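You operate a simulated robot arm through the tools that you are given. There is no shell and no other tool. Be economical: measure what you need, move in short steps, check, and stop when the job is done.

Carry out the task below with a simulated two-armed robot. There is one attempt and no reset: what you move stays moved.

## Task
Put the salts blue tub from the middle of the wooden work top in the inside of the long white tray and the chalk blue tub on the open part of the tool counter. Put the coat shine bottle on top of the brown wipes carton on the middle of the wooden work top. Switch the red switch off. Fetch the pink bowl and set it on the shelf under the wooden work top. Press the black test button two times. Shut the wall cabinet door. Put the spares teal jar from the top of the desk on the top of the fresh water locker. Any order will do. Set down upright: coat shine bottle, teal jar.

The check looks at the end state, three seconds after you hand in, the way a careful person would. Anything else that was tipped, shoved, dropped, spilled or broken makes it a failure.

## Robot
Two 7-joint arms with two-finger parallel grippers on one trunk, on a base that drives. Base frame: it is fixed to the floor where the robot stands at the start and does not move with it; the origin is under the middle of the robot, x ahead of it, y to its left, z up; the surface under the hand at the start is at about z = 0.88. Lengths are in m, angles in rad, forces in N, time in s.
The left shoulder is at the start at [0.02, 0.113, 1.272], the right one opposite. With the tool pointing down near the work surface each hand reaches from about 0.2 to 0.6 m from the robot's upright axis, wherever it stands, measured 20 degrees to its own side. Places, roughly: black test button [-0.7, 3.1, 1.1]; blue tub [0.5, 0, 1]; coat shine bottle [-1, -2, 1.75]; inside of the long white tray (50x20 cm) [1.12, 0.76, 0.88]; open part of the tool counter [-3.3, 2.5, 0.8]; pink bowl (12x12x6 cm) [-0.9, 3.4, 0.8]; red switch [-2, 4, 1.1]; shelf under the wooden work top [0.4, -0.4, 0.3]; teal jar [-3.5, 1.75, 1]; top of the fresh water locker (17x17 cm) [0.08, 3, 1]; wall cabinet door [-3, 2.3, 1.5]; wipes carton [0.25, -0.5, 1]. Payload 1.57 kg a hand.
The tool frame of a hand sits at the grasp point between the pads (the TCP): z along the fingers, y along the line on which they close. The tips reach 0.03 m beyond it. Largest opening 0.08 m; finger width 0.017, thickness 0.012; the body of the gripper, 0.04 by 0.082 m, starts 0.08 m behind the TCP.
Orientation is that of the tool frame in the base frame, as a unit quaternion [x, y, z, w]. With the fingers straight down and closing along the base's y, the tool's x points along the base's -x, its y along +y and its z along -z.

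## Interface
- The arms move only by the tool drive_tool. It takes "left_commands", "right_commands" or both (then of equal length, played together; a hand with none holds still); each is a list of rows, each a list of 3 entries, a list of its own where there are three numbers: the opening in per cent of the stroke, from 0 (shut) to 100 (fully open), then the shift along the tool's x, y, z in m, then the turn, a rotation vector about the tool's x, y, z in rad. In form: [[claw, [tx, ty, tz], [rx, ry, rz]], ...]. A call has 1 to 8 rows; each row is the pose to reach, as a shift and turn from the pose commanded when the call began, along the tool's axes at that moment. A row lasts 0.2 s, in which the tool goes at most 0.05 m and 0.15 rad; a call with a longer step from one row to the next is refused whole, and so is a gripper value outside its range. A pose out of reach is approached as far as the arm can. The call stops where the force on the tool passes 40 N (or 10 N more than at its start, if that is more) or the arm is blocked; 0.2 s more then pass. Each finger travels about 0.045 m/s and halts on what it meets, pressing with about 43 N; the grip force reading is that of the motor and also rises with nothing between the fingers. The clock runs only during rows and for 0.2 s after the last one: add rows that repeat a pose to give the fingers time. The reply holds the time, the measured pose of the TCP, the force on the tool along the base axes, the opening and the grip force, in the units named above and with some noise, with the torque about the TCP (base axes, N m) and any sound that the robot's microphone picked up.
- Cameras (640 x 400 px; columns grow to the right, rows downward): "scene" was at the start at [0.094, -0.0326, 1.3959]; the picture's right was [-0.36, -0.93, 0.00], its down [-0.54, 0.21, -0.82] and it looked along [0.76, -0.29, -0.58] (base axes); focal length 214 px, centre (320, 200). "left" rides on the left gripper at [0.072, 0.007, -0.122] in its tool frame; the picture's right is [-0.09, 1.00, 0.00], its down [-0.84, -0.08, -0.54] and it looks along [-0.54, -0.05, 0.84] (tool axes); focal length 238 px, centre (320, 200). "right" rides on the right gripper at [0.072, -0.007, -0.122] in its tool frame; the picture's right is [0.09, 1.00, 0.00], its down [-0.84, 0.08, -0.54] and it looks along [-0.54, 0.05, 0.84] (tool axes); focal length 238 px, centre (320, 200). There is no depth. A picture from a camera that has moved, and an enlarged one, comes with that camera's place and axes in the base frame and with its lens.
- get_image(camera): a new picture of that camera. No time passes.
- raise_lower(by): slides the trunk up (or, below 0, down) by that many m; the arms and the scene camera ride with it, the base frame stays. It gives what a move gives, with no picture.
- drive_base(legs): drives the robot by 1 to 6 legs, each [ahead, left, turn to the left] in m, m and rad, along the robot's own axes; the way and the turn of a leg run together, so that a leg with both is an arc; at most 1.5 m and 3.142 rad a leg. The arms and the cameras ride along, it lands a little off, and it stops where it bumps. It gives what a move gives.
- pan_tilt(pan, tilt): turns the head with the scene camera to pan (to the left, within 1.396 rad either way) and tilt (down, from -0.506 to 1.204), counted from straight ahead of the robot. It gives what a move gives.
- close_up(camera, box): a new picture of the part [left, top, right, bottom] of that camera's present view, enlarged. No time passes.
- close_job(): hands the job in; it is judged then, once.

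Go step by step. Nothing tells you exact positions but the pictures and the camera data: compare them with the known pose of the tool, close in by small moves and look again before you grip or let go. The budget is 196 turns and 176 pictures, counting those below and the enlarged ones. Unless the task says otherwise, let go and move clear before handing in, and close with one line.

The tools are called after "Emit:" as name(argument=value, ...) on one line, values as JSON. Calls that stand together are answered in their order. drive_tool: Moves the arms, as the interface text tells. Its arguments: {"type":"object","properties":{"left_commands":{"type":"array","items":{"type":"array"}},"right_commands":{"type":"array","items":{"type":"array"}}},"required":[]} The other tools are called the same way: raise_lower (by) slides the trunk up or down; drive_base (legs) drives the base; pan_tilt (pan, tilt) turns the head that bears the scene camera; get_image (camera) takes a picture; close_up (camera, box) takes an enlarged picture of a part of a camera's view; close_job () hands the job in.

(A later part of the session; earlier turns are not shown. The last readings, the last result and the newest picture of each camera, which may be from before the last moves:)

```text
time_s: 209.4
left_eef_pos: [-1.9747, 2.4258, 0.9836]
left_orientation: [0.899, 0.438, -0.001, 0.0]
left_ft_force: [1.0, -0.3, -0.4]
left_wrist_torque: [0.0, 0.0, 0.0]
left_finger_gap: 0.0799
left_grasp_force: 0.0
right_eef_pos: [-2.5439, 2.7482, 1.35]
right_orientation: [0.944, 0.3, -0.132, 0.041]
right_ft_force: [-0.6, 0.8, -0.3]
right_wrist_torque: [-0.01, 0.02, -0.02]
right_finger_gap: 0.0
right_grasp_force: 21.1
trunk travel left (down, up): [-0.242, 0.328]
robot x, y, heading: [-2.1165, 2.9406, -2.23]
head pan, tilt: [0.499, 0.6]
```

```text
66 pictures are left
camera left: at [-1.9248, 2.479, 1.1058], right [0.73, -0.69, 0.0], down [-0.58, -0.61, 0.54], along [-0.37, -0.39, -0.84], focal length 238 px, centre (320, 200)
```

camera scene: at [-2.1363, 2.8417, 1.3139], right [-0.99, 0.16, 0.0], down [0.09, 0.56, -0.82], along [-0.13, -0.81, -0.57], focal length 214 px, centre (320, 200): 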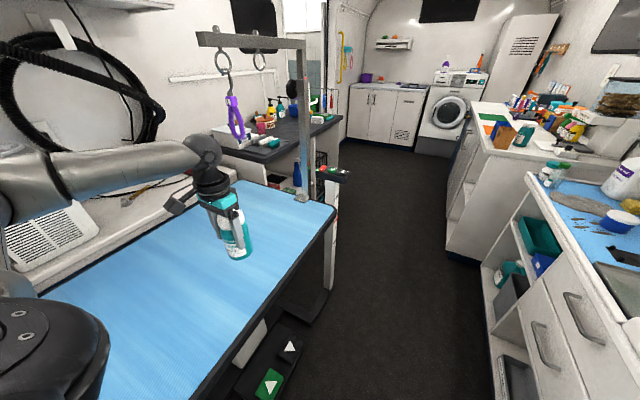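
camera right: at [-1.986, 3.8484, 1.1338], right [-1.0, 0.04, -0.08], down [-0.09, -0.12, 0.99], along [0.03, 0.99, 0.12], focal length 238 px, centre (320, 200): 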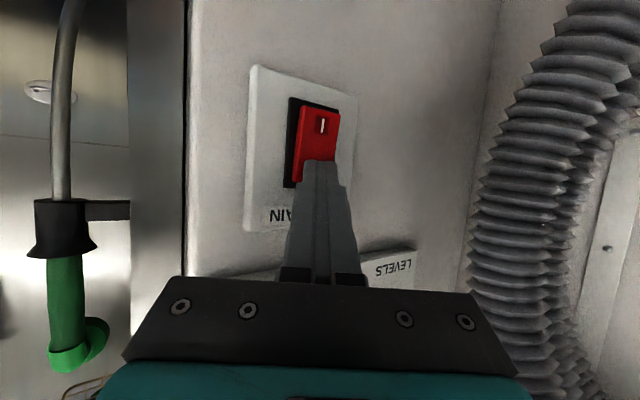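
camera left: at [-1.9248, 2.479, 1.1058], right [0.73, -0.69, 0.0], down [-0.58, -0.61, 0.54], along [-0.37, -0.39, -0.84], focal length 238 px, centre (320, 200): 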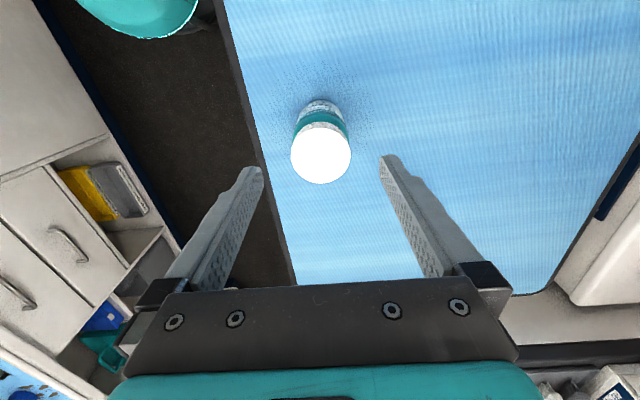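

The jar is parked upright at about (-1.981, 2.417). I'll tuck the left hand, turn back to the bath end and approach the button side.

Emit:
drive_tool(left_commands=[[100, [0, 0, -0.05], [0, 0, 0]], [100, [0, 0, -0.1], [0, 0, 0]], [60, [0, -0.03, -0.14], [0, 0, 0]], [30, [0, -0.07, -0.17], [0, 0, 0]], [0, [0, -0.11, -0.2], [0, 0, 0]], [0, [0.0, -0.15, -0.22], [0, 0, 0]]])

Emit:
drive_base(legs=[[-0.28, -0.02, 0], [0, 0, -1.57], [0, 0, -1.57], [0.2, -0.0, 0], [0, -0.5, 0]])

Emit:
pan_tilt(pan=-0.55, tilt=0.4)

Emit:
get_image(camera="scene")

```text
time_s: 210.8
left_eef_pos: [-2.0938, 2.5175, 1.2004]
left_orientation: [0.899, 0.438, 0.001, -0.002]
left_ft_force: [-0.5, 0.1, 0.7]
left_wrist_torque: [0.05, 0.01, 0.0]
left_finger_gap: 0.0
left_grasp_force: 2.5
right_eef_pos: [-2.5465, 2.7478, 1.3503]
right_orientation: [0.944, 0.3, -0.133, 0.041]
right_ft_force: [0.1, 0.5, 1.0]
right_wrist_torque: [-0.01, 0.01, -0.02]
right_finger_gap: 0.0
right_grasp_force: 21.7
trunk travel left (down, up): [-0.242, 0.328]
robot x, y, heading: [-2.119, 2.9422, -2.226]
head pan, tilt: [0.499, 0.6]
```

```text
time_s: 224.2
left_eef_pos: [-1.4544, 3.4282, 1.202]
left_orientation: [-0.425, 0.905, -0.001, 0.0]
left_ft_force: [1.3, -0.4, -0.6]
left_wrist_torque: [0.01, 0.0, 0.0]
left_finger_gap: 0.0
left_grasp_force: 21.3
right_eef_pos: [-1.0111, 3.1867, 1.3501]
right_orientation: [-0.288, 0.948, 0.039, 0.133]
right_ft_force: [-0.9, 0.1, -0.6]
right_wrist_torque: [0.01, 0.02, -0.01]
right_finger_gap: 0.0
right_grasp_force: 21.0
trunk travel left (down, up): [-0.242, 0.328]
robot x, y, heading: [-1.4433, 3.0056, 0.886]
head pan, tilt: [0.499, 0.6]
```

```text
time_s: 225.6
left_eef_pos: [-1.4541, 3.4281, 1.2014]
left_orientation: [-0.425, 0.905, -0.001, 0.0]
left_ft_force: [0.3, 0.7, -0.5]
left_wrist_torque: [-0.02, 0.04, 0.02]
left_finger_gap: 0.0001
left_grasp_force: 21.5
right_eef_pos: [-1.0111, 3.1856, 1.3502]
right_orientation: [-0.287, 0.948, 0.04, 0.133]
right_ft_force: [0.0, 0.3, 0.0]
right_wrist_torque: [0.0, -0.01, -0.02]
right_finger_gap: 0.0
right_grasp_force: 21.4
trunk travel left (down, up): [-0.242, 0.328]
robot x, y, heading: [-1.4381, 3.0064, 0.888]
head pan, tilt: [-0.55, 0.4]
```

```text
65 pictures are left
camera scene: at [-1.3474, 3.0442, 1.3322], right [0.33, -0.94, 0.0], down [-0.37, -0.13, -0.92], along [0.87, 0.3, -0.39], focal length 214 px, centre (320, 200)
```

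scene: 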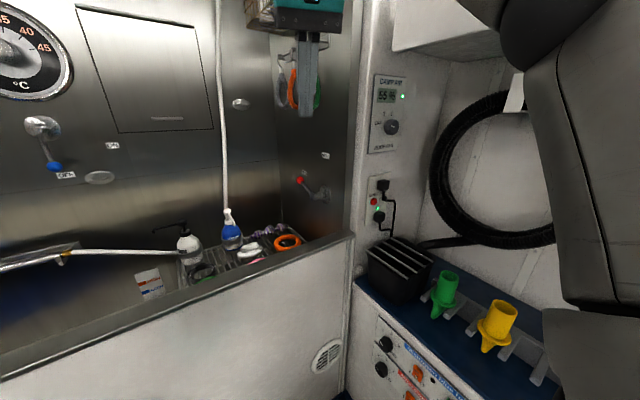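

Emit:
close_up(camera="scene", box=[350, 165, 420, 240])

Emit:
get_image(camera="right")

```text
5.33 times, centred on (385, 202) of scene
camera zoom: at [-1.3474, 3.0442, 1.3322], right [0.33, -0.94, 0.0], down [-0.37, -0.13, -0.92], along [0.87, 0.3, -0.39], focal length 1144 px, centre (-27, 187)
```

zoom: 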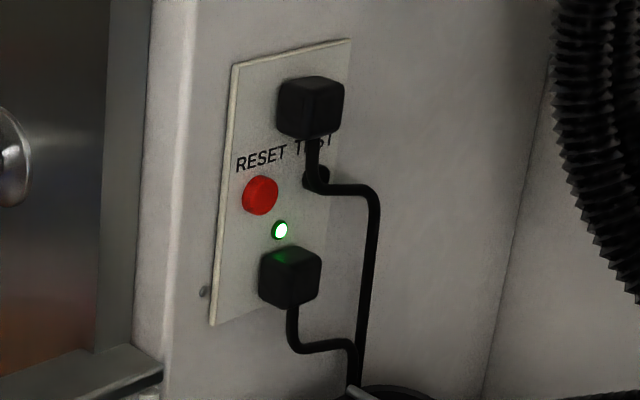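

```text
63 pictures are left
camera right: at [-1.0951, 3.124, 1.4478], right [-0.63, 0.78, -0.03], down [0.5, 0.43, 0.75], along [0.6, 0.46, -0.66], focal length 238 px, centre (320, 200)
```

right: 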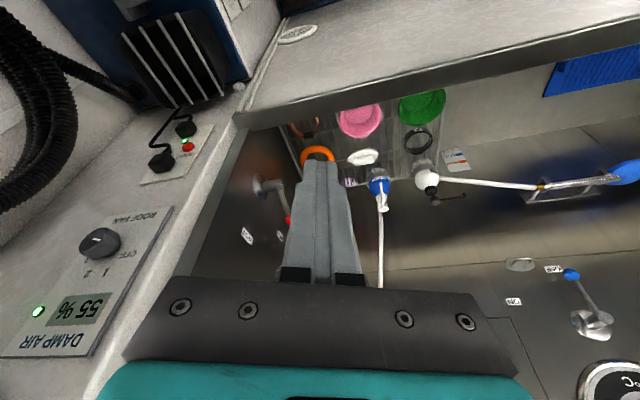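

The test button triangulates to (-0.70, 3.06, 1.085). I'll shift right, turn toward it and tilt the closed right hand forward.

Emit:
drive_base(legs=[[0, -0.15, 0], [0, 0, -0.28]])

Emit:
drive_tool(right_commands=[[0, [0, 0, 0.02], [0, -0.14, 0]], [0, [0, 0, 0.05], [0, -0.28, 0]], [0, [0, 0, 0.08], [0, -0.42, 0]], [0, [0, 0, 0.11], [0, -0.56, 0]], [0, [0, 0, 0.13], [0, -0.7, 0]], [0, [0, 0, 0.13], [0, -0.84, 0]]])

Emit:
get_image(camera="right")

```text
time_s: 227.9
left_eef_pos: [-1.2234, 3.3281, 1.1971]
left_orientation: [-0.296, 0.955, -0.006, 0.001]
left_ft_force: [0.0, -0.5, 1.0]
left_wrist_torque: [0.0, 0.0, -0.03]
left_finger_gap: 0.0
left_grasp_force: 21.3
right_eef_pos: [-0.866, 2.9788, 1.3508]
right_orientation: [-0.157, 0.978, 0.01, 0.14]
right_ft_force: [0.0, -0.1, -0.4]
right_wrist_torque: [0.0, 0.02, 0.02]
right_finger_gap: 0.0
right_grasp_force: 21.3
trunk travel left (down, up): [-0.242, 0.328]
robot x, y, heading: [-1.3238, 2.9081, 0.609]
head pan, tilt: [-0.55, 0.4]
```

```text
time_s: 229.3
left_eef_pos: [-1.2246, 3.323, 1.1961]
left_orientation: [-0.296, 0.955, -0.005, 0.003]
left_ft_force: [1.4, -0.2, -0.4]
left_wrist_torque: [0.01, -0.01, -0.02]
left_finger_gap: 0.0
left_grasp_force: 21.5
right_eef_pos: [-0.832, 2.978, 1.2191]
right_orientation: [-0.133, 0.839, 0.08, 0.522]
right_ft_force: [0.1, 0.0, -0.1]
right_wrist_torque: [-0.01, -0.02, 0.0]
right_finger_gap: 0.0001
right_grasp_force: 21.6
trunk travel left (down, up): [-0.242, 0.328]
robot x, y, heading: [-1.3226, 2.9065, 0.605]
head pan, tilt: [-0.55, 0.4]
```

```text
62 pictures are left
camera right: at [-0.9659, 2.9285, 1.2094], right [-0.34, 0.94, -0.09], down [-0.13, 0.04, 0.99], along [0.93, 0.35, 0.11], focal length 238 px, centre (320, 200)
```

right: 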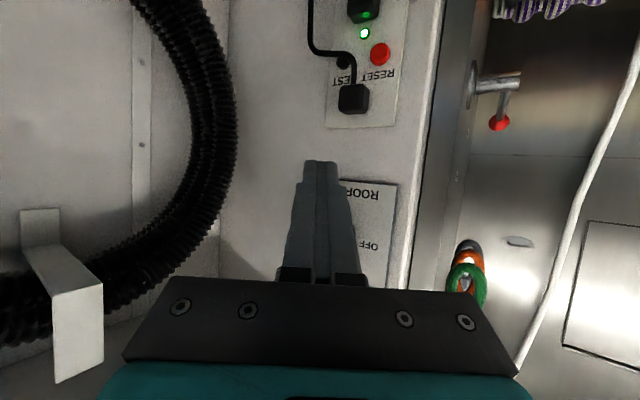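

Emit:
close_up(camera="right", box=[300, 20, 420, 120])

```text
4.00 times, centred on (360, 70) of right
camera zoom: at [-0.9659, 2.9285, 1.2094], right [-0.34, 0.94, -0.09], down [-0.13, 0.04, 0.99], along [0.93, 0.35, 0.11], focal length 953 px, centre (160, 720)
```

zoom: 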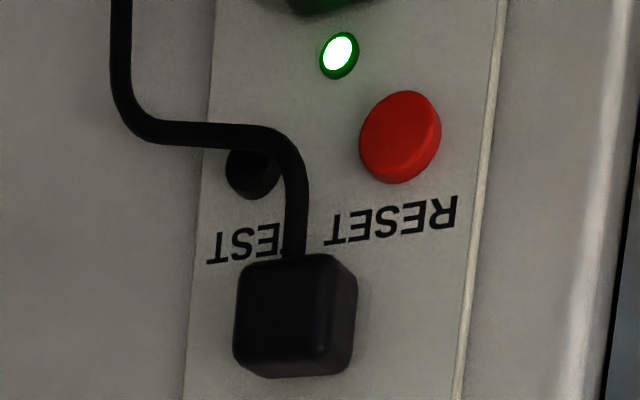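

The black TEST button shows just beside the cord. I'll yaw the hand to face the panel more squarely and stop about 4 cm short of it.

Emit:
drive_tool(right_commands=[[0, [0.018, -0.001, 0.03], [-0.105, -0.001, -0.052]], [0, [0.036, -0.002, 0.06], [-0.209, -0.001, -0.103]], [0, [0.055, -0.003, 0.095], [-0.314, -0.002, -0.155]], [0, [0.055, -0.003, 0.128], [-0.314, -0.002, -0.155]]])

Emit:
get_image(camera="right")

```text
time_s: 230.3
left_eef_pos: [-1.2185, 3.3174, 1.2002]
left_orientation: [-0.296, 0.955, -0.001, 0.001]
left_ft_force: [-0.1, 0.5, -0.7]
left_wrist_torque: [-0.03, 0.0, 0.05]
left_finger_gap: 0.0
left_grasp_force: 21.2
right_eef_pos: [-0.7369, 3.0009, 1.1162]
right_orientation: [-0.282, 0.8, 0.168, 0.502]
right_ft_force: [0.7, 0.7, 0.5]
right_wrist_torque: [-0.05, -0.03, -0.02]
right_finger_gap: 0.0
right_grasp_force: 21.5
trunk travel left (down, up): [-0.242, 0.328]
robot x, y, heading: [-1.3185, 2.9087, 0.606]
head pan, tilt: [-0.55, 0.4]
```

```text
60 pictures are left
camera right: at [-0.8455, 2.908, 1.1057], right [-0.65, 0.76, -0.1], down [-0.15, 0.0, 0.99], along [0.75, 0.66, 0.11], focal length 238 px, centre (320, 200)
```

right: 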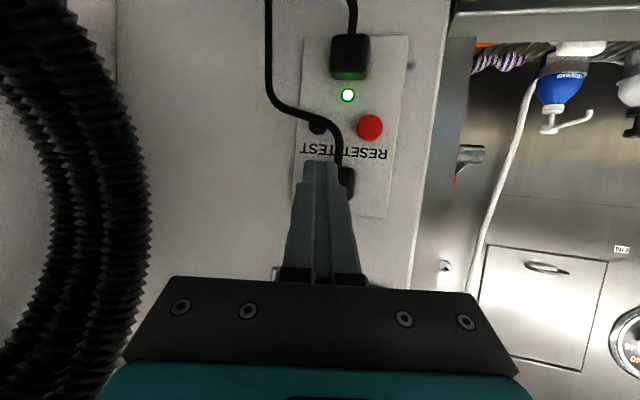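

The button is just up-image of the fingertip. I'll shift 13 mm and press in until contact, then look.

Emit:
drive_tool(right_commands=[[0, [0.013, -0.006, 0.0], [0, 0, 0]], [0, [0.013, -0.006, 0.018], [0, 0, 0]], [0, [0.013, -0.006, 0.026], [0, 0, 0]]])

Emit:
close_up(camera="right", box=[260, 60, 400, 200])

```text
time_s: 231.1
left_eef_pos: [-1.2197, 3.3162, 1.2004]
left_orientation: [-0.296, 0.955, -0.001, 0.0]
left_ft_force: [-0.5, 0.1, 0.5]
left_wrist_torque: [-0.01, -0.02, 0.0]
left_finger_gap: 0.0
left_grasp_force: 21.1
right_eef_pos: [-0.7199, 3.0064, 1.0968]
right_orientation: [-0.281, 0.8, 0.168, 0.503]
right_ft_force: [0.3, 0.6, 1.0]
right_wrist_torque: [0.03, 0.02, 0.01]
right_finger_gap: 0.0
right_grasp_force: 21.3
trunk travel left (down, up): [-0.242, 0.328]
robot x, y, heading: [-1.326, 2.9075, 0.609]
head pan, tilt: [-0.55, 0.4]
```

```text
2.86 times, centred on (330, 130) of right
camera zoom: at [-0.8282, 2.9141, 1.0863], right [-0.65, 0.76, -0.1], down [-0.15, 0.0, 0.99], along [0.75, 0.65, 0.12], focal length 681 px, centre (291, 400)
```

zoom: 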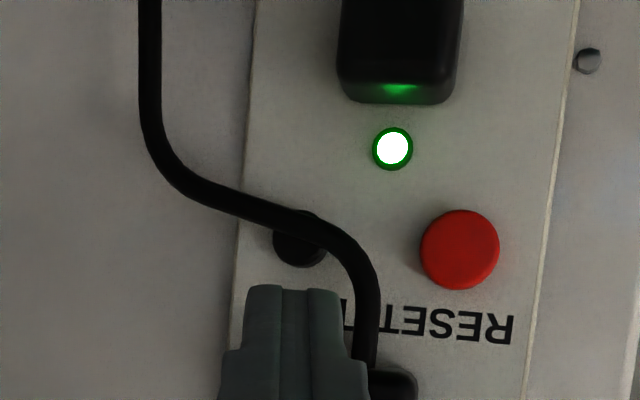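

I'll nudge to the exposed part of the button and press slowly, listening for a click.

Emit:
drive_tool(right_commands=[[0, [0.0, 0, -0.015], [0, 0, 0]], [0, [0.017, -0.004, -0.015], [0, 0, 0]], [0, [0.017, -0.004, 0.0], [0, 0, 0]], [0, [0.017, -0.004, 0.007], [0, 0, 0]], [0, [0.017, -0.004, 0.013], [0, 0, 0]], [0, [0.017, -0.004, 0.019], [0, 0, 0]], [0, [0.017, -0.004, 0.025], [0, 0, 0]]])

Emit:
close_up(camera="right", box=[260, 60, 400, 200])

```text
time_s: 232.7
left_eef_pos: [-1.2196, 3.3183, 1.201]
left_orientation: [-0.296, 0.955, 0.0, 0.001]
left_ft_force: [0.9, 0.2, -0.2]
left_wrist_torque: [0.02, 0.03, 0.0]
left_finger_gap: 0.0
left_grasp_force: 21.4
right_eef_pos: [-0.7048, 3.0114, 1.0721]
right_orientation: [-0.281, 0.8, 0.168, 0.503]
right_ft_force: [0.3, 1.0, 0.5]
right_wrist_torque: [-0.01, 0.0, -0.01]
right_finger_gap: 0.0
right_grasp_force: 21.3
trunk travel left (down, up): [-0.242, 0.328]
robot x, y, heading: [-1.3221, 2.9105, 0.607]
head pan, tilt: [-0.55, 0.4]
```

```text
2.86 times, centred on (330, 130) of right
camera zoom: at [-0.8135, 2.9199, 1.0604], right [-0.65, 0.76, -0.1], down [-0.15, 0.0, 0.99], along [0.75, 0.65, 0.12], focal length 681 px, centre (291, 400)
```

zoom: 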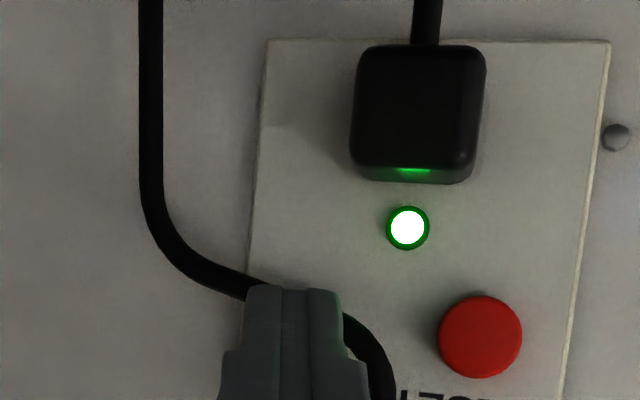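

No contact yet. Re-triangulating shows the panel is about 3.5 cm deeper and I over-shifted, so I'll correct and press again.

Emit:
drive_tool(right_commands=[[0, [0.0, 0, -0.01], [0, 0, 0]], [0, [-0.016, 0.003, -0.01], [0, 0, 0]], [0, [-0.016, 0.003, 0.01], [0, 0, 0]], [0, [-0.016, 0.003, 0.02], [0, 0, 0]], [0, [-0.016, 0.003, 0.027], [0, 0, 0]], [0, [-0.016, 0.003, 0.033], [0, 0, 0]], [0, [-0.016, 0.003, 0.039], [0, 0, 0]], [0, [-0.016, 0.003, 0.045], [0, 0, 0]]])

Emit:
close_up(camera="right", box=[260, 60, 400, 200])

```text
time_s: 234.5
left_eef_pos: [-1.2228, 3.3141, 1.2031]
left_orientation: [-0.295, 0.955, 0.0, 0.002]
left_ft_force: [0.2, -0.3, 0.7]
left_wrist_torque: [-0.01, 0.0, 0.0]
left_finger_gap: 0.0
left_grasp_force: 21.3
right_eef_pos: [-0.6748, 3.0399, 1.0678]
right_orientation: [-0.281, 0.799, 0.169, 0.504]
right_ft_force: [-21.6, -16.3, 12.2]
right_wrist_torque: [0.17, -0.06, 0.25]
right_finger_gap: 0.0
right_grasp_force: 21.3
trunk travel left (down, up): [-0.242, 0.328]
robot x, y, heading: [-1.323, 2.9062, 0.607]
head pan, tilt: [-0.55, 0.4]
heard: click
```

```text
2.86 times, centred on (330, 130) of right
camera zoom: at [-0.7831, 2.9479, 1.056], right [-0.65, 0.76, -0.1], down [-0.15, -0.01, 0.99], along [0.75, 0.65, 0.12], focal length 681 px, centre (291, 400)
```

zoom: 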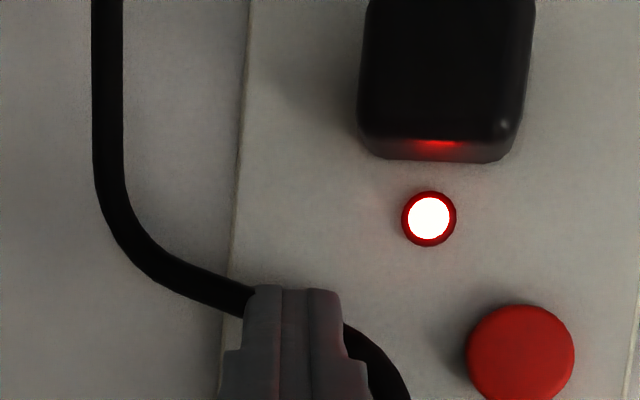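

Click heard, and the LED turned red. I'll back off fully and press once more.

Emit:
drive_tool(right_commands=[[0, [0, 0, -0.02], [0, 0, 0]], [0, [0, 0, -0.03], [0, 0, 0]], [0, [0, 0, -0.03], [0, 0, 0]]])

Emit:
close_up(camera="right", box=[260, 60, 400, 200])

```text
time_s: 235.3
left_eef_pos: [-1.2209, 3.3168, 1.2009]
left_orientation: [-0.296, 0.955, 0.0, 0.0]
left_ft_force: [-0.8, 0.4, 0.4]
left_wrist_torque: [-0.01, -0.02, 0.0]
left_finger_gap: 0.0
left_grasp_force: 21.4
right_eef_pos: [-0.6902, 3.028, 1.0777]
right_orientation: [-0.282, 0.8, 0.168, 0.502]
right_ft_force: [0.4, -1.1, 1.0]
right_wrist_torque: [0.01, 0.03, -0.02]
right_finger_gap: 0.0
right_grasp_force: 21.5
trunk travel left (down, up): [-0.242, 0.328]
robot x, y, heading: [-1.3241, 2.9041, 0.605]
head pan, tilt: [-0.55, 0.4]
```

```text
2.86 times, centred on (330, 130) of right
camera zoom: at [-0.799, 2.9346, 1.0665], right [-0.65, 0.76, -0.1], down [-0.15, 0.0, 0.99], along [0.75, 0.65, 0.12], focal length 681 px, centre (291, 400)
```

zoom: 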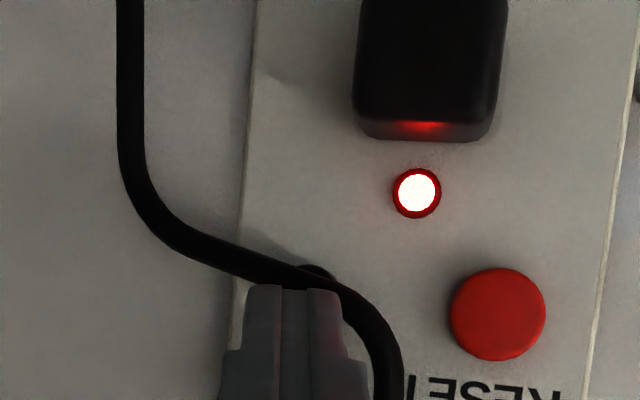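

Released. Second press now, then withdraw in the same call.

Emit:
drive_tool(right_commands=[[0, [0, 0, 0.012], [0, 0, 0]], [0, [0, 0, 0.02], [0, 0, 0]], [0, [0, 0, 0.026], [0, 0, 0]], [0, [0, 0, 0.03], [0, 0, 0]], [0, [0, 0, 0.0], [0, 0, 0]], [0, [0, 0, -0.03], [0, 0, 0]]])

Emit:
close_up(camera="right", box=[260, 20, 420, 180])

```text
time_s: 236.7
left_eef_pos: [-1.2181, 3.3165, 1.2009]
left_orientation: [-0.295, 0.956, -0.001, 0.0]
left_ft_force: [0.6, 0.6, -0.2]
left_wrist_torque: [-0.02, 0.01, 0.02]
left_finger_gap: 0.0
left_grasp_force: 21.8
right_eef_pos: [-0.7096, 3.0076, 1.0907]
right_orientation: [-0.282, 0.8, 0.168, 0.502]
right_ft_force: [0.2, -1.0, -0.6]
right_wrist_torque: [0.0, -0.02, 0.02]
right_finger_gap: 0.0
right_grasp_force: 21.6
trunk travel left (down, up): [-0.242, 0.328]
robot x, y, heading: [-1.3231, 2.9079, 0.606]
head pan, tilt: [-0.55, 0.4]
heard: click
```

```text
2.50 times, centred on (340, 100) of right
camera zoom: at [-0.8199, 2.9152, 1.0809], right [-0.65, 0.76, -0.1], down [-0.15, 0.0, 0.99], along [0.75, 0.65, 0.12], focal length 596 px, centre (270, 450)
```

zoom: 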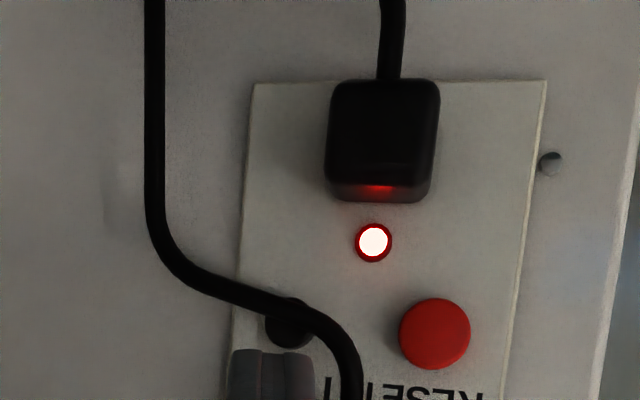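

Second click heard, so the test button is done. I'll withdraw the hand, square up to the basin and look down at the bowl.

Emit:
drive_tool(right_commands=[[0, [0, 0, -0.04], [0, 0, 0]], [0, [0, 0, -0.08], [0, 0.0, 0]], [0, [-0.02, 0, -0.11], [0, 0.14, 0]], [0, [-0.05, 0, -0.13], [0, 0.28, 0]], [0, [-0.08, 0, -0.15], [0, 0.42, 0]], [30, [-0.11, 0, -0.17], [0, 0.56, 0]], [50, [-0.14, 0, -0.19], [0, 0.6, 0]], [50, [-0.17, 0, -0.21], [0, 0.6, 0]]])

Emit:
drive_base(legs=[[0, 0, 0.31], [0.16, 0.06, 0]])

Emit:
get_image(camera="right")

```text
time_s: 238.6
left_eef_pos: [-1.221, 3.3017, 1.2064]
left_orientation: [-0.292, 0.956, 0.004, 0.003]
left_ft_force: [0.5, -0.6, 0.1]
left_wrist_torque: [0.03, 0.03, 0.02]
left_finger_gap: 0.0001
left_grasp_force: 21.3
right_eef_pos: [-0.8234, 2.905, 1.2172]
right_orientation: [-0.34, 0.933, 0.053, 0.108]
right_ft_force: [-0.8, -0.1, -0.2]
right_wrist_torque: [0.02, -0.01, 0.0]
right_finger_gap: 0.04
right_grasp_force: 0.0
trunk travel left (down, up): [-0.242, 0.328]
robot x, y, heading: [-1.3287, 2.9038, 0.599]
head pan, tilt: [-0.55, 0.4]
stopped in row 8 (right hand): the arm was blocked; the commanded pose is now the measured one
```

```text
time_s: 241.0
left_eef_pos: [-1.2965, 3.4912, 1.2]
left_orientation: [-0.436, 0.9, 0.0, 0.0]
left_ft_force: [0.1, -0.6, 0.7]
left_wrist_torque: [0.0, 0.0, 0.03]
left_finger_gap: 0.0
left_grasp_force: 21.3
right_eef_pos: [-0.7977, 3.24, 1.2185]
right_orientation: [-0.486, 0.866, 0.055, 0.102]
right_ft_force: [-0.3, -0.6, -0.2]
right_wrist_torque: [0.01, -0.02, 0.02]
right_finger_gap: 0.0401
right_grasp_force: 0.0
trunk travel left (down, up): [-0.242, 0.328]
robot x, y, heading: [-1.2719, 3.0706, 0.91]
head pan, tilt: [-0.55, 0.4]
```

```text
54 pictures are left
camera right: at [-0.8464, 3.1522, 1.3199], right [-0.9, 0.44, -0.02], down [0.29, 0.63, 0.72], along [0.33, 0.64, -0.69], focal length 238 px, centre (320, 200)
```

right: 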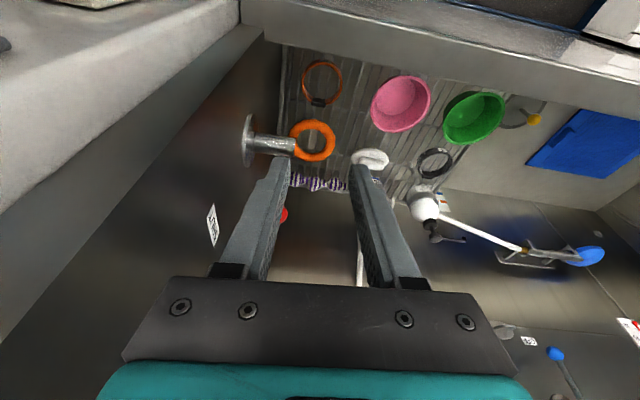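

The pink bowl is at about (-0.887, 3.41), its rim near z≈0.84. I'll hover over its right-hand rim with the hand nearly vertical to keep the camera clear of the basin wall.

Emit:
drive_tool(right_commands=[[50, [-0.006, 0.0175, 0.039], [0, 0.06, 0.02]], [50, [-0.012, 0.035, 0.077], [0, 0.12, 0.04]], [50, [-0.0185, 0.0525, 0.116], [0, 0.18, 0.06]], [50, [-0.025, 0.07, 0.155], [0, 0.24, 0.08]], [50, [-0.031, 0.0875, 0.193], [0, 0.3, 0.1]], [50, [-0.037, 0.105, 0.232], [0, 0.33, 0.1]]])

Emit:
get_image(camera="right")

```text
time_s: 242.4
left_eef_pos: [-1.2958, 3.4909, 1.2003]
left_orientation: [-0.437, 0.899, -0.001, 0.001]
left_ft_force: [0.1, 0.2, 0.0]
left_wrist_torque: [-0.01, 0.01, 0.0]
left_finger_gap: 0.0
left_grasp_force: 20.8
right_eef_pos: [-0.8483, 3.3277, 1.0069]
right_orientation: [-0.445, 0.894, -0.019, -0.042]
right_ft_force: [-0.6, -0.6, -0.2]
right_wrist_torque: [-0.01, -0.03, -0.01]
right_finger_gap: 0.0401
right_grasp_force: 0.1
right hand out of reach, approached as far as the arm can: row 5, 6
trunk travel left (down, up): [-0.242, 0.328]
robot x, y, heading: [-1.2697, 3.0721, 0.91]
head pan, tilt: [-0.55, 0.4]
```

```text
53 pictures are left
camera right: at [-0.88, 3.2757, 1.1359], right [-0.85, 0.53, 0.01], down [0.47, 0.75, 0.46], along [0.23, 0.4, -0.89], focal length 238 px, centre (320, 200)
```

right: 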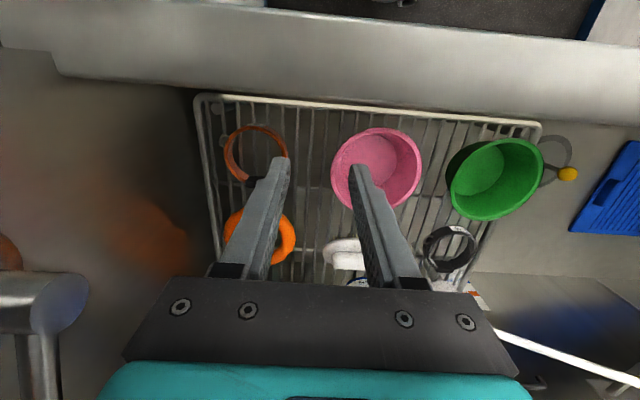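

Rim z≈0.84, and the grip point is (-0.845, 3.373). I'll move the base 6 cm closer and look again.

Emit:
drive_base(legs=[[0.07, 0, 0]])

Emit:
drive_tool(right_commands=[[50, [0.0, 0.03, 0.0], [0, 0, 0]], [50, [0, 0.03, 0.04], [0, 0, 0]], [50, [0, 0.03, 0.06], [0, 0, 0]]])

Emit:
get_image(camera="right")

```text
time_s: 243.4
left_eef_pos: [-1.2527, 3.5457, 1.2009]
left_orientation: [-0.437, 0.9, -0.001, 0.0]
left_ft_force: [-0.7, 0.4, 0.6]
left_wrist_torque: [-0.05, 0.02, -0.01]
left_finger_gap: 0.0
left_grasp_force: 21.5
right_eef_pos: [-0.803, 3.3832, 1.0083]
right_orientation: [-0.445, 0.894, -0.02, -0.044]
right_ft_force: [0.4, 0.1, -0.5]
right_wrist_torque: [-0.01, 0.03, 0.02]
right_finger_gap: 0.0397
right_grasp_force: 0.0
trunk travel left (down, up): [-0.242, 0.328]
robot x, y, heading: [-1.2323, 3.1275, 0.911]
head pan, tilt: [-0.55, 0.4]
```

```text
time_s: 244.2
left_eef_pos: [-1.2526, 3.5459, 1.201]
left_orientation: [-0.437, 0.899, -0.001, 0.001]
left_ft_force: [0.3, 0.4, -0.4]
left_wrist_torque: [0.02, 0.03, 0.0]
left_finger_gap: 0.0
left_grasp_force: 21.2
right_eef_pos: [-0.8315, 3.3693, 0.9613]
right_orientation: [-0.445, 0.894, -0.018, -0.043]
right_ft_force: [-0.5, 0.7, -0.4]
right_wrist_torque: [-0.04, 0.02, 0.03]
right_finger_gap: 0.04
right_grasp_force: 0.0
right hand out of reach, approached as far as the arm can: row 1, 2, 3
trunk travel left (down, up): [-0.242, 0.328]
robot x, y, heading: [-1.2328, 3.1276, 0.906]
head pan, tilt: [-0.55, 0.4]
```

```text
52 pictures are left
camera right: at [-0.8643, 3.3169, 1.0894], right [-0.85, 0.53, 0.01], down [0.47, 0.75, 0.46], along [0.23, 0.4, -0.89], focal length 238 px, centre (320, 200)
```

right: 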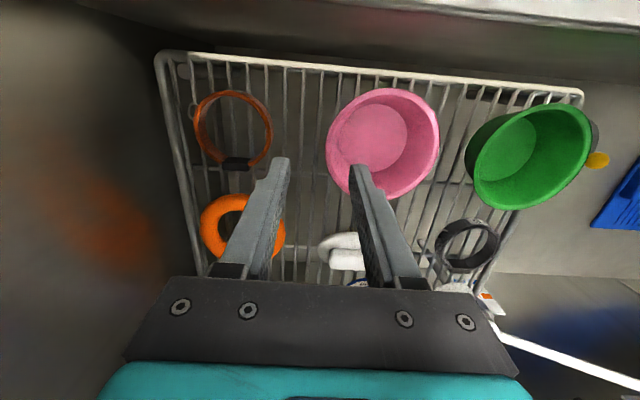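

The bowl's rim lies between the fingers, offset by about 13 mm. I'll remove the small lean to gain reach, correct the offset, and then descend with the trunk.

Emit:
drive_tool(right_commands=[[60, [0.0, 0.008, 0.0], [0, -0.08, 0]], [60, [0, 0.013, 0.0], [0, -0.1, 0]]])

Emit:
raise_lower(by=-0.07)

Emit:
get_image(camera="right")

```text
time_s: 244.8
left_eef_pos: [-1.2532, 3.5459, 1.1998]
left_orientation: [-0.437, 0.9, -0.001, 0.0]
left_ft_force: [0.5, 0.1, -0.3]
left_wrist_torque: [-0.02, -0.03, -0.02]
left_finger_gap: 0.0
left_grasp_force: 21.0
right_eef_pos: [-0.843, 3.3749, 0.9599]
right_orientation: [-0.445, 0.895, 0.004, 0.002]
right_ft_force: [0.2, 0.3, -0.3]
right_wrist_torque: [-0.02, 0.04, -0.01]
right_finger_gap: 0.0479
right_grasp_force: 0.1
trunk travel left (down, up): [-0.242, 0.328]
robot x, y, heading: [-1.2307, 3.1288, 0.909]
head pan, tilt: [-0.55, 0.4]
```

```text
time_s: 245.9
left_eef_pos: [-1.253, 3.5457, 1.131]
left_orientation: [-0.437, 0.899, -0.001, 0.002]
left_ft_force: [0.1, -0.1, -0.1]
left_wrist_torque: [0.0, 0.04, -0.01]
left_finger_gap: 0.0
left_grasp_force: 21.3
right_eef_pos: [-0.8413, 3.375, 0.8897]
right_orientation: [-0.446, 0.895, 0.004, 0.001]
right_ft_force: [0.0, 0.3, 0.2]
right_wrist_torque: [0.01, 0.0, 0.02]
right_finger_gap: 0.0483
right_grasp_force: 0.1
trunk travel left (down, up): [-0.172, 0.398]
robot x, y, heading: [-1.2246, 3.1222, 0.907]
head pan, tilt: [-0.55, 0.4]
```

```text
51 pictures are left
camera right: at [-0.8823, 3.3137, 1.0118], right [-0.85, 0.53, 0.0], down [0.44, 0.71, 0.55], along [0.29, 0.47, -0.84], focal length 238 px, centre (320, 200)
```

right: 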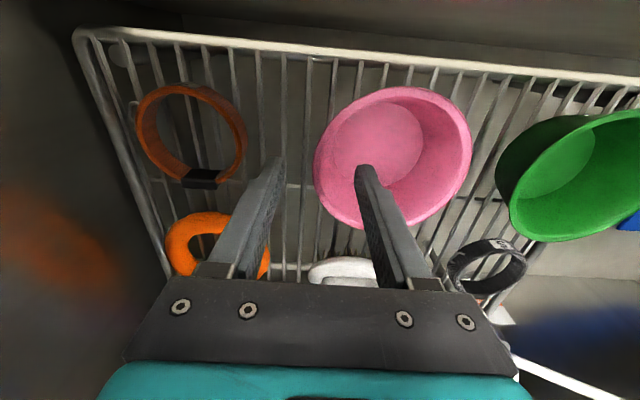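

Aligned. I'll lower another 4 cm and close on the rim.

Emit:
raise_lower(by=-0.04)

Emit:
drive_tool(right_commands=[[30, [0, 0, 0], [0, 0, 0]], [0, [0, 0, 0], [0, 0, 0]], [0, [0, 0, 0], [0, 0, 0]], [0, [0, 0, 0], [0, 0, 0]], [0, [0, 0, 0], [0, 0, 0]]])

Emit:
get_image(camera="right")

```text
time_s: 246.8
left_eef_pos: [-1.2535, 3.5454, 1.0914]
left_orientation: [-0.437, 0.9, -0.001, 0.001]
left_ft_force: [-0.6, -0.4, -0.2]
left_wrist_torque: [-0.01, 0.02, -0.01]
left_finger_gap: 0.0002
left_grasp_force: 21.3
right_eef_pos: [-0.8424, 3.3759, 0.8499]
right_orientation: [-0.445, 0.895, 0.004, 0.001]
right_ft_force: [-1.0, 0.3, 0.3]
right_wrist_torque: [0.04, 0.0, 0.01]
right_finger_gap: 0.0479
right_grasp_force: 0.1
trunk travel left (down, up): [-0.132, 0.438]
robot x, y, heading: [-1.2278, 3.1296, 0.906]
head pan, tilt: [-0.55, 0.4]
```

```text
time_s: 248.0
left_eef_pos: [-1.2531, 3.5457, 1.091]
left_orientation: [-0.437, 0.9, 0.0, 0.001]
left_ft_force: [0.0, 0.4, -0.1]
left_wrist_torque: [0.02, -0.02, 0.02]
left_finger_gap: 0.0001
left_grasp_force: 21.5
right_eef_pos: [-0.842, 3.3771, 0.8515]
right_orientation: [-0.444, 0.896, 0.006, 0.004]
right_ft_force: [2.9, 3.7, 10.9]
right_wrist_torque: [0.72, 0.76, -0.39]
right_finger_gap: 0.0154
right_grasp_force: 31.3
trunk travel left (down, up): [-0.132, 0.438]
robot x, y, heading: [-1.2296, 3.1248, 0.915]
head pan, tilt: [-0.55, 0.4]
```

```text
50 pictures are left
camera right: at [-0.8822, 3.3145, 0.973], right [-0.85, 0.53, 0.01], down [0.44, 0.71, 0.55], along [0.29, 0.47, -0.83], focal length 238 px, centre (320, 200)
```

right: 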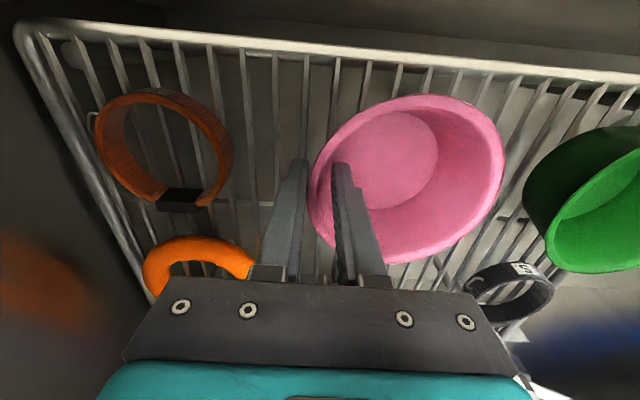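

The fingers are about to pinch the rim. I'll let them finish closing, then lift slightly.

Emit:
drive_tool(right_commands=[[0, [0, 0, 0], [0, 0, 0]], [0, [0, 0, 0], [0, 0, 0]], [0, [0, 0, 0], [0, 0, 0]], [0, [0, 0, -0.02], [0, 0, 0]]])

Emit:
raise_lower(by=0.12)

Emit:
get_image(camera="right")

```text
time_s: 249.0
left_eef_pos: [-1.2541, 3.5451, 1.0917]
left_orientation: [-0.437, 0.9, 0.0, 0.001]
left_ft_force: [-0.1, 0.4, 1.7]
left_wrist_torque: [0.02, 0.0, 0.01]
left_finger_gap: 0.0
left_grasp_force: 21.0
right_eef_pos: [-0.8436, 3.3753, 0.8713]
right_orientation: [-0.446, 0.895, 0.002, -0.001]
right_ft_force: [-2.0, 1.1, 7.3]
right_wrist_torque: [0.45, 0.68, -0.04]
right_finger_gap: 0.0086
right_grasp_force: 27.1
trunk travel left (down, up): [-0.132, 0.438]
robot x, y, heading: [-1.2296, 3.1244, 0.903]
head pan, tilt: [-0.55, 0.4]
```

```text
time_s: 250.5
left_eef_pos: [-1.2532, 3.547, 1.2123]
left_orientation: [-0.437, 0.899, -0.001, 0.0]
left_ft_force: [-0.6, -0.3, -0.5]
left_wrist_torque: [-0.02, -0.01, 0.0]
left_finger_gap: 0.0
left_grasp_force: 21.1
right_eef_pos: [-0.8414, 3.3759, 0.9902]
right_orientation: [-0.445, 0.895, 0.004, 0.001]
right_ft_force: [-0.9, 0.3, -0.9]
right_wrist_torque: [-0.02, -0.04, -0.02]
right_finger_gap: 0.0073
right_grasp_force: 26.7
trunk travel left (down, up): [-0.252, 0.318]
robot x, y, heading: [-1.2266, 3.1234, 0.909]
head pan, tilt: [-0.55, 0.4]
```

```text
49 pictures are left
camera right: at [-0.8823, 3.3138, 1.1122], right [-0.85, 0.53, 0.0], down [0.44, 0.71, 0.55], along [0.29, 0.47, -0.84], focal length 238 px, centre (320, 200)
```

right: 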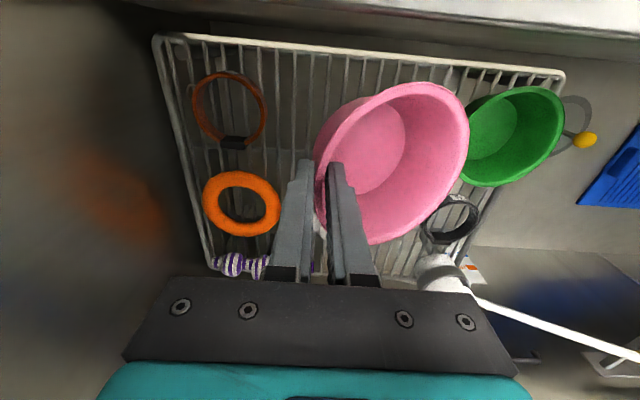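

The bowl is in the right hand. I'll raise it over the basin wall, back out and tuck the arm.

Emit:
raise_lower(by=0.17)

Emit:
drive_base(legs=[[-0.38, 0, 0]])

Emit:
drive_tool(right_commands=[[0, [0.045, -0.01, 0], [0, 0, 0]], [0, [0.09, -0.025, 0], [0, 0, 0]], [0, [0.13, -0.045, 0], [0, 0, 0]], [0, [0.17, -0.065, 0], [0, 0, 0]], [0, [0.19, -0.085, 0], [0, 0, 0]]])

Emit:
drive_base(legs=[[0, 0.55, 0], [0, 0, 1.57], [0, 0, 1.57], [0.3, 0, 0]])

Emit:
pan_tilt(pan=0.5, tilt=0.6)

Emit:
get_image(camera="scene")

```text
time_s: 252.4
left_eef_pos: [-1.252, 3.5456, 1.3811]
left_orientation: [-0.437, 0.9, -0.001, 0.0]
left_ft_force: [1.3, -1.8, 0.1]
left_wrist_torque: [0.04, 0.0, 0.01]
left_finger_gap: 0.0
left_grasp_force: 21.5
right_eef_pos: [-0.8423, 3.3763, 1.1607]
right_orientation: [-0.446, 0.895, 0.004, 0.002]
right_ft_force: [0.0, 0.3, -1.4]
right_wrist_torque: [0.0, -0.03, 0.03]
right_finger_gap: 0.0073
right_grasp_force: 26.6
trunk travel left (down, up): [-0.422, 0.148]
robot x, y, heading: [-1.2278, 3.1253, 0.91]
head pan, tilt: [-0.55, 0.4]
```

```text
time_s: 254.8
left_eef_pos: [-1.4817, 3.2503, 1.381]
left_orientation: [-0.432, 0.902, -0.001, 0.001]
left_ft_force: [0.2, -0.4, 0.7]
left_wrist_torque: [0.02, 0.0, 0.01]
left_finger_gap: 0.0
left_grasp_force: 21.3
right_eef_pos: [-1.0727, 3.0768, 1.1618]
right_orientation: [-0.441, 0.898, 0.003, 0.002]
right_ft_force: [-0.4, 0.6, -1.0]
right_wrist_torque: [-0.05, -0.04, 0.01]
right_finger_gap: 0.0072
right_grasp_force: 26.7
trunk travel left (down, up): [-0.422, 0.148]
robot x, y, heading: [-1.4598, 2.8292, 0.899]
head pan, tilt: [-0.55, 0.4]
```

```text
time_s: 256.2
left_eef_pos: [-1.5119, 3.2937, 1.3669]
left_orientation: [-0.439, 0.899, -0.017, 0.002]
left_ft_force: [0.0, 0.2, 0.3]
left_wrist_torque: [-0.01, 0.02, -0.02]
left_finger_gap: 0.0
left_grasp_force: 21.0
right_eef_pos: [-1.1421, 2.9124, 1.1646]
right_orientation: [-0.46, 0.887, -0.032, 0.01]
right_ft_force: [0.1, 0.6, -1.0]
right_wrist_torque: [-0.03, -0.06, -0.03]
right_finger_gap: 0.0071
right_grasp_force: 27.0
trunk travel left (down, up): [-0.422, 0.148]
robot x, y, heading: [-1.4649, 2.8357, 0.914]
head pan, tilt: [-0.55, 0.4]
stopped in row 5 (right hand): the arm was blocked; the commanded pose is now the measured one
```

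```text
time_s: 268.6
left_eef_pos: [-2.0836, 2.5286, 1.3813]
left_orientation: [0.907, 0.42, 0.0, -0.001]
left_ft_force: [0.4, 0.4, -0.1]
left_wrist_torque: [0.0, -0.05, 0.03]
left_finger_gap: 0.0001
left_grasp_force: 20.8
right_eef_pos: [-2.4325, 2.9154, 1.1621]
right_orientation: [0.899, 0.438, -0.008, -0.01]
right_ft_force: [0.6, -0.7, -0.5]
right_wrist_torque: [0.03, 0.05, 0.03]
right_finger_gap: 0.0069
right_grasp_force: 26.0
trunk travel left (down, up): [-0.422, 0.148]
robot x, y, heading: [-2.0912, 2.9538, -2.268]
head pan, tilt: [-0.55, 0.4]
```

```text
time_s: 269.9
left_eef_pos: [-2.0821, 2.5291, 1.3804]
left_orientation: [0.907, 0.421, -0.001, -0.002]
left_ft_force: [-0.6, -0.1, -0.7]
left_wrist_torque: [-0.01, -0.02, -0.02]
left_finger_gap: 0.0
left_grasp_force: 20.8
right_eef_pos: [-2.4337, 2.915, 1.1621]
right_orientation: [0.899, 0.439, -0.008, -0.01]
right_ft_force: [0.0, 0.0, -0.8]
right_wrist_torque: [0.04, 0.04, 0.03]
right_finger_gap: 0.0069
right_grasp_force: 26.4
trunk travel left (down, up): [-0.422, 0.148]
robot x, y, heading: [-2.0934, 2.9459, -2.271]
head pan, tilt: [0.499, 0.6]
```

```text
48 pictures are left
camera scene: at [-2.1121, 2.8546, 1.494], right [-0.98, 0.2, 0.0], down [0.11, 0.55, -0.83], along [-0.16, -0.81, -0.56], focal length 214 px, centre (320, 200)
```

scene: 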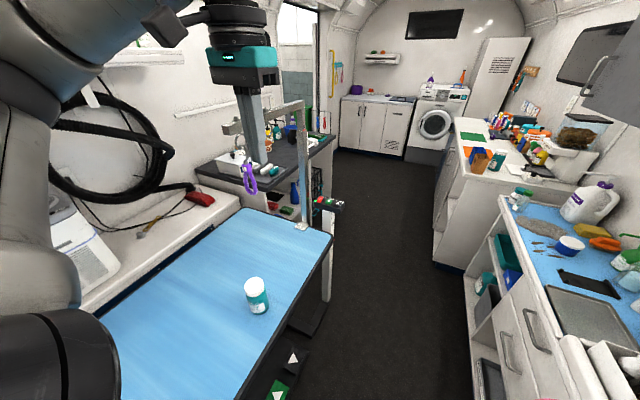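

The jar still stands. I'll lower the trunk and move the left hand over it.

Emit:
raise_lower(by=-0.18)

Emit:
drive_tool(left_commands=[[50, [-0.003, 0.025, 0.035], [0, 0, 0]], [100, [-0.007, 0.05, 0.07], [0, 0, 0]], [100, [-0.01, 0.075, 0.105], [0, 0, 0]], [100, [-0.013, 0.1, 0.14], [0, 0, 0]], [100, [-0.017, 0.125, 0.175], [0, 0, 0]], [100, [-0.02, 0.15, 0.2], [0, 0, 0]]])

Emit:
get_image(camera="left")

```text
time_s: 271.9
left_eef_pos: [-2.0825, 2.5295, 1.2026]
left_orientation: [0.907, 0.421, -0.001, 0.0]
left_ft_force: [0.6, 0.2, 0.9]
left_wrist_torque: [0.0, 0.02, -0.02]
left_finger_gap: 0.0
left_grasp_force: 21.3
right_eef_pos: [-2.4337, 2.9145, 0.9819]
right_orientation: [0.899, 0.438, -0.008, -0.01]
right_ft_force: [0.0, 0.5, -1.9]
right_wrist_torque: [0.05, -0.01, 0.0]
right_finger_gap: 0.007
right_grasp_force: 25.9
trunk travel left (down, up): [-0.242, 0.328]
robot x, y, heading: [-2.088, 2.9498, -2.26]
head pan, tilt: [0.499, 0.6]
```

```text
time_s: 273.3
left_eef_pos: [-1.9772, 2.4168, 1.0028]
left_orientation: [0.907, 0.42, -0.001, 0.001]
left_ft_force: [-0.6, -0.1, 0.4]
left_wrist_torque: [-0.02, 0.04, -0.02]
left_finger_gap: 0.0798
left_grasp_force: 0.0
right_eef_pos: [-2.4323, 2.9154, 0.9815]
right_orientation: [0.899, 0.439, -0.008, -0.01]
right_ft_force: [0.4, -0.2, -0.2]
right_wrist_torque: [0.0, 0.04, 0.03]
right_finger_gap: 0.0067
right_grasp_force: 25.9
trunk travel left (down, up): [-0.242, 0.328]
robot x, y, heading: [-2.0909, 2.9519, -2.265]
head pan, tilt: [0.499, 0.6]
```

```text
47 pictures are left
camera left: at [-1.9257, 2.4678, 1.125], right [0.7, -0.71, 0.0], down [-0.6, -0.59, 0.54], along [-0.39, -0.38, -0.84], focal length 238 px, centre (320, 200)
```

left: 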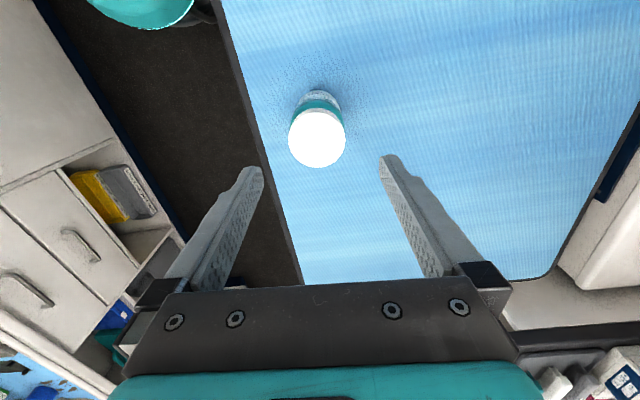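

I'll correct by 6 mm forward and 4 mm right, then descend, grip and lift.

Emit:
drive_tool(left_commands=[[100, [-0.007, -0.004, 0.035], [0, 0, 0]], [100, [-0.007, -0.004, 0.075], [0, 0, 0]], [100, [-0.007, -0.004, 0.115], [0, 0, 0]], [100, [-0.007, -0.004, 0.15], [0, 0, 0]], [100, [-0.007, -0.004, 0.166], [0, 0, 0]], [100, [-0.007, -0.004, 0.166], [0, 0, 0]]])

Emit:
drive_tool(left_commands=[[50, [0, 0, 0], [0, 0, 0]], [20, [0, 0, 0], [0, 0, 0]], [20, [0, 0, 0], [0, 0, 0]], [20, [0, 0, 0], [0, 0, 0]], [20, [0, 0, 0], [0, 0, 0]], [20, [0, 0, -0.04], [0, 0, 0]], [20, [0, 0, -0.08], [0, 0, 0]], [20, [0, 0, -0.12], [0, 0, 0]]])

Emit:
get_image(camera="left")

```text
time_s: 274.7
left_eef_pos: [-1.9873, 2.4139, 0.8392]
left_orientation: [0.907, 0.42, 0.0, 0.0]
left_ft_force: [0.3, 0.5, 0.9]
left_wrist_torque: [-0.02, 0.01, -0.01]
left_finger_gap: 0.0797
left_grasp_force: 0.0
right_eef_pos: [-2.4327, 2.9149, 0.9817]
right_orientation: [0.899, 0.439, -0.009, -0.01]
right_ft_force: [-0.2, 0.0, -0.8]
right_wrist_torque: [0.01, 0.03, -0.03]
right_finger_gap: 0.0068
right_grasp_force: 26.4
trunk travel left (down, up): [-0.242, 0.328]
robot x, y, heading: [-2.0905, 2.9491, -2.263]
head pan, tilt: [0.499, 0.6]
```

```text
time_s: 276.5
left_eef_pos: [-1.9866, 2.4146, 0.9555]
left_orientation: [0.907, 0.421, -0.001, -0.001]
left_ft_force: [-0.4, 0.1, -1.9]
left_wrist_torque: [-0.01, 0.01, -0.03]
left_finger_gap: 0.0631
left_grasp_force: 42.9
right_eef_pos: [-2.433, 2.9154, 0.9823]
right_orientation: [0.899, 0.438, -0.008, -0.009]
right_ft_force: [0.1, 0.4, -1.6]
right_wrist_torque: [0.02, 0.02, 0.02]
right_finger_gap: 0.0067
right_grasp_force: 26.2
trunk travel left (down, up): [-0.242, 0.328]
robot x, y, heading: [-2.0884, 2.9489, -2.27]
head pan, tilt: [0.499, 0.6]
```

```text
46 pictures are left
camera left: at [-1.9344, 2.4653, 1.0767], right [0.7, -0.71, 0.0], down [-0.6, -0.59, 0.54], along [-0.39, -0.38, -0.84], focal length 238 px, centre (320, 200)
```

left: 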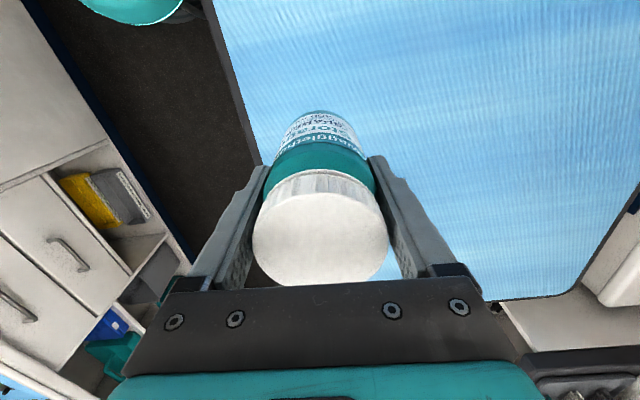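

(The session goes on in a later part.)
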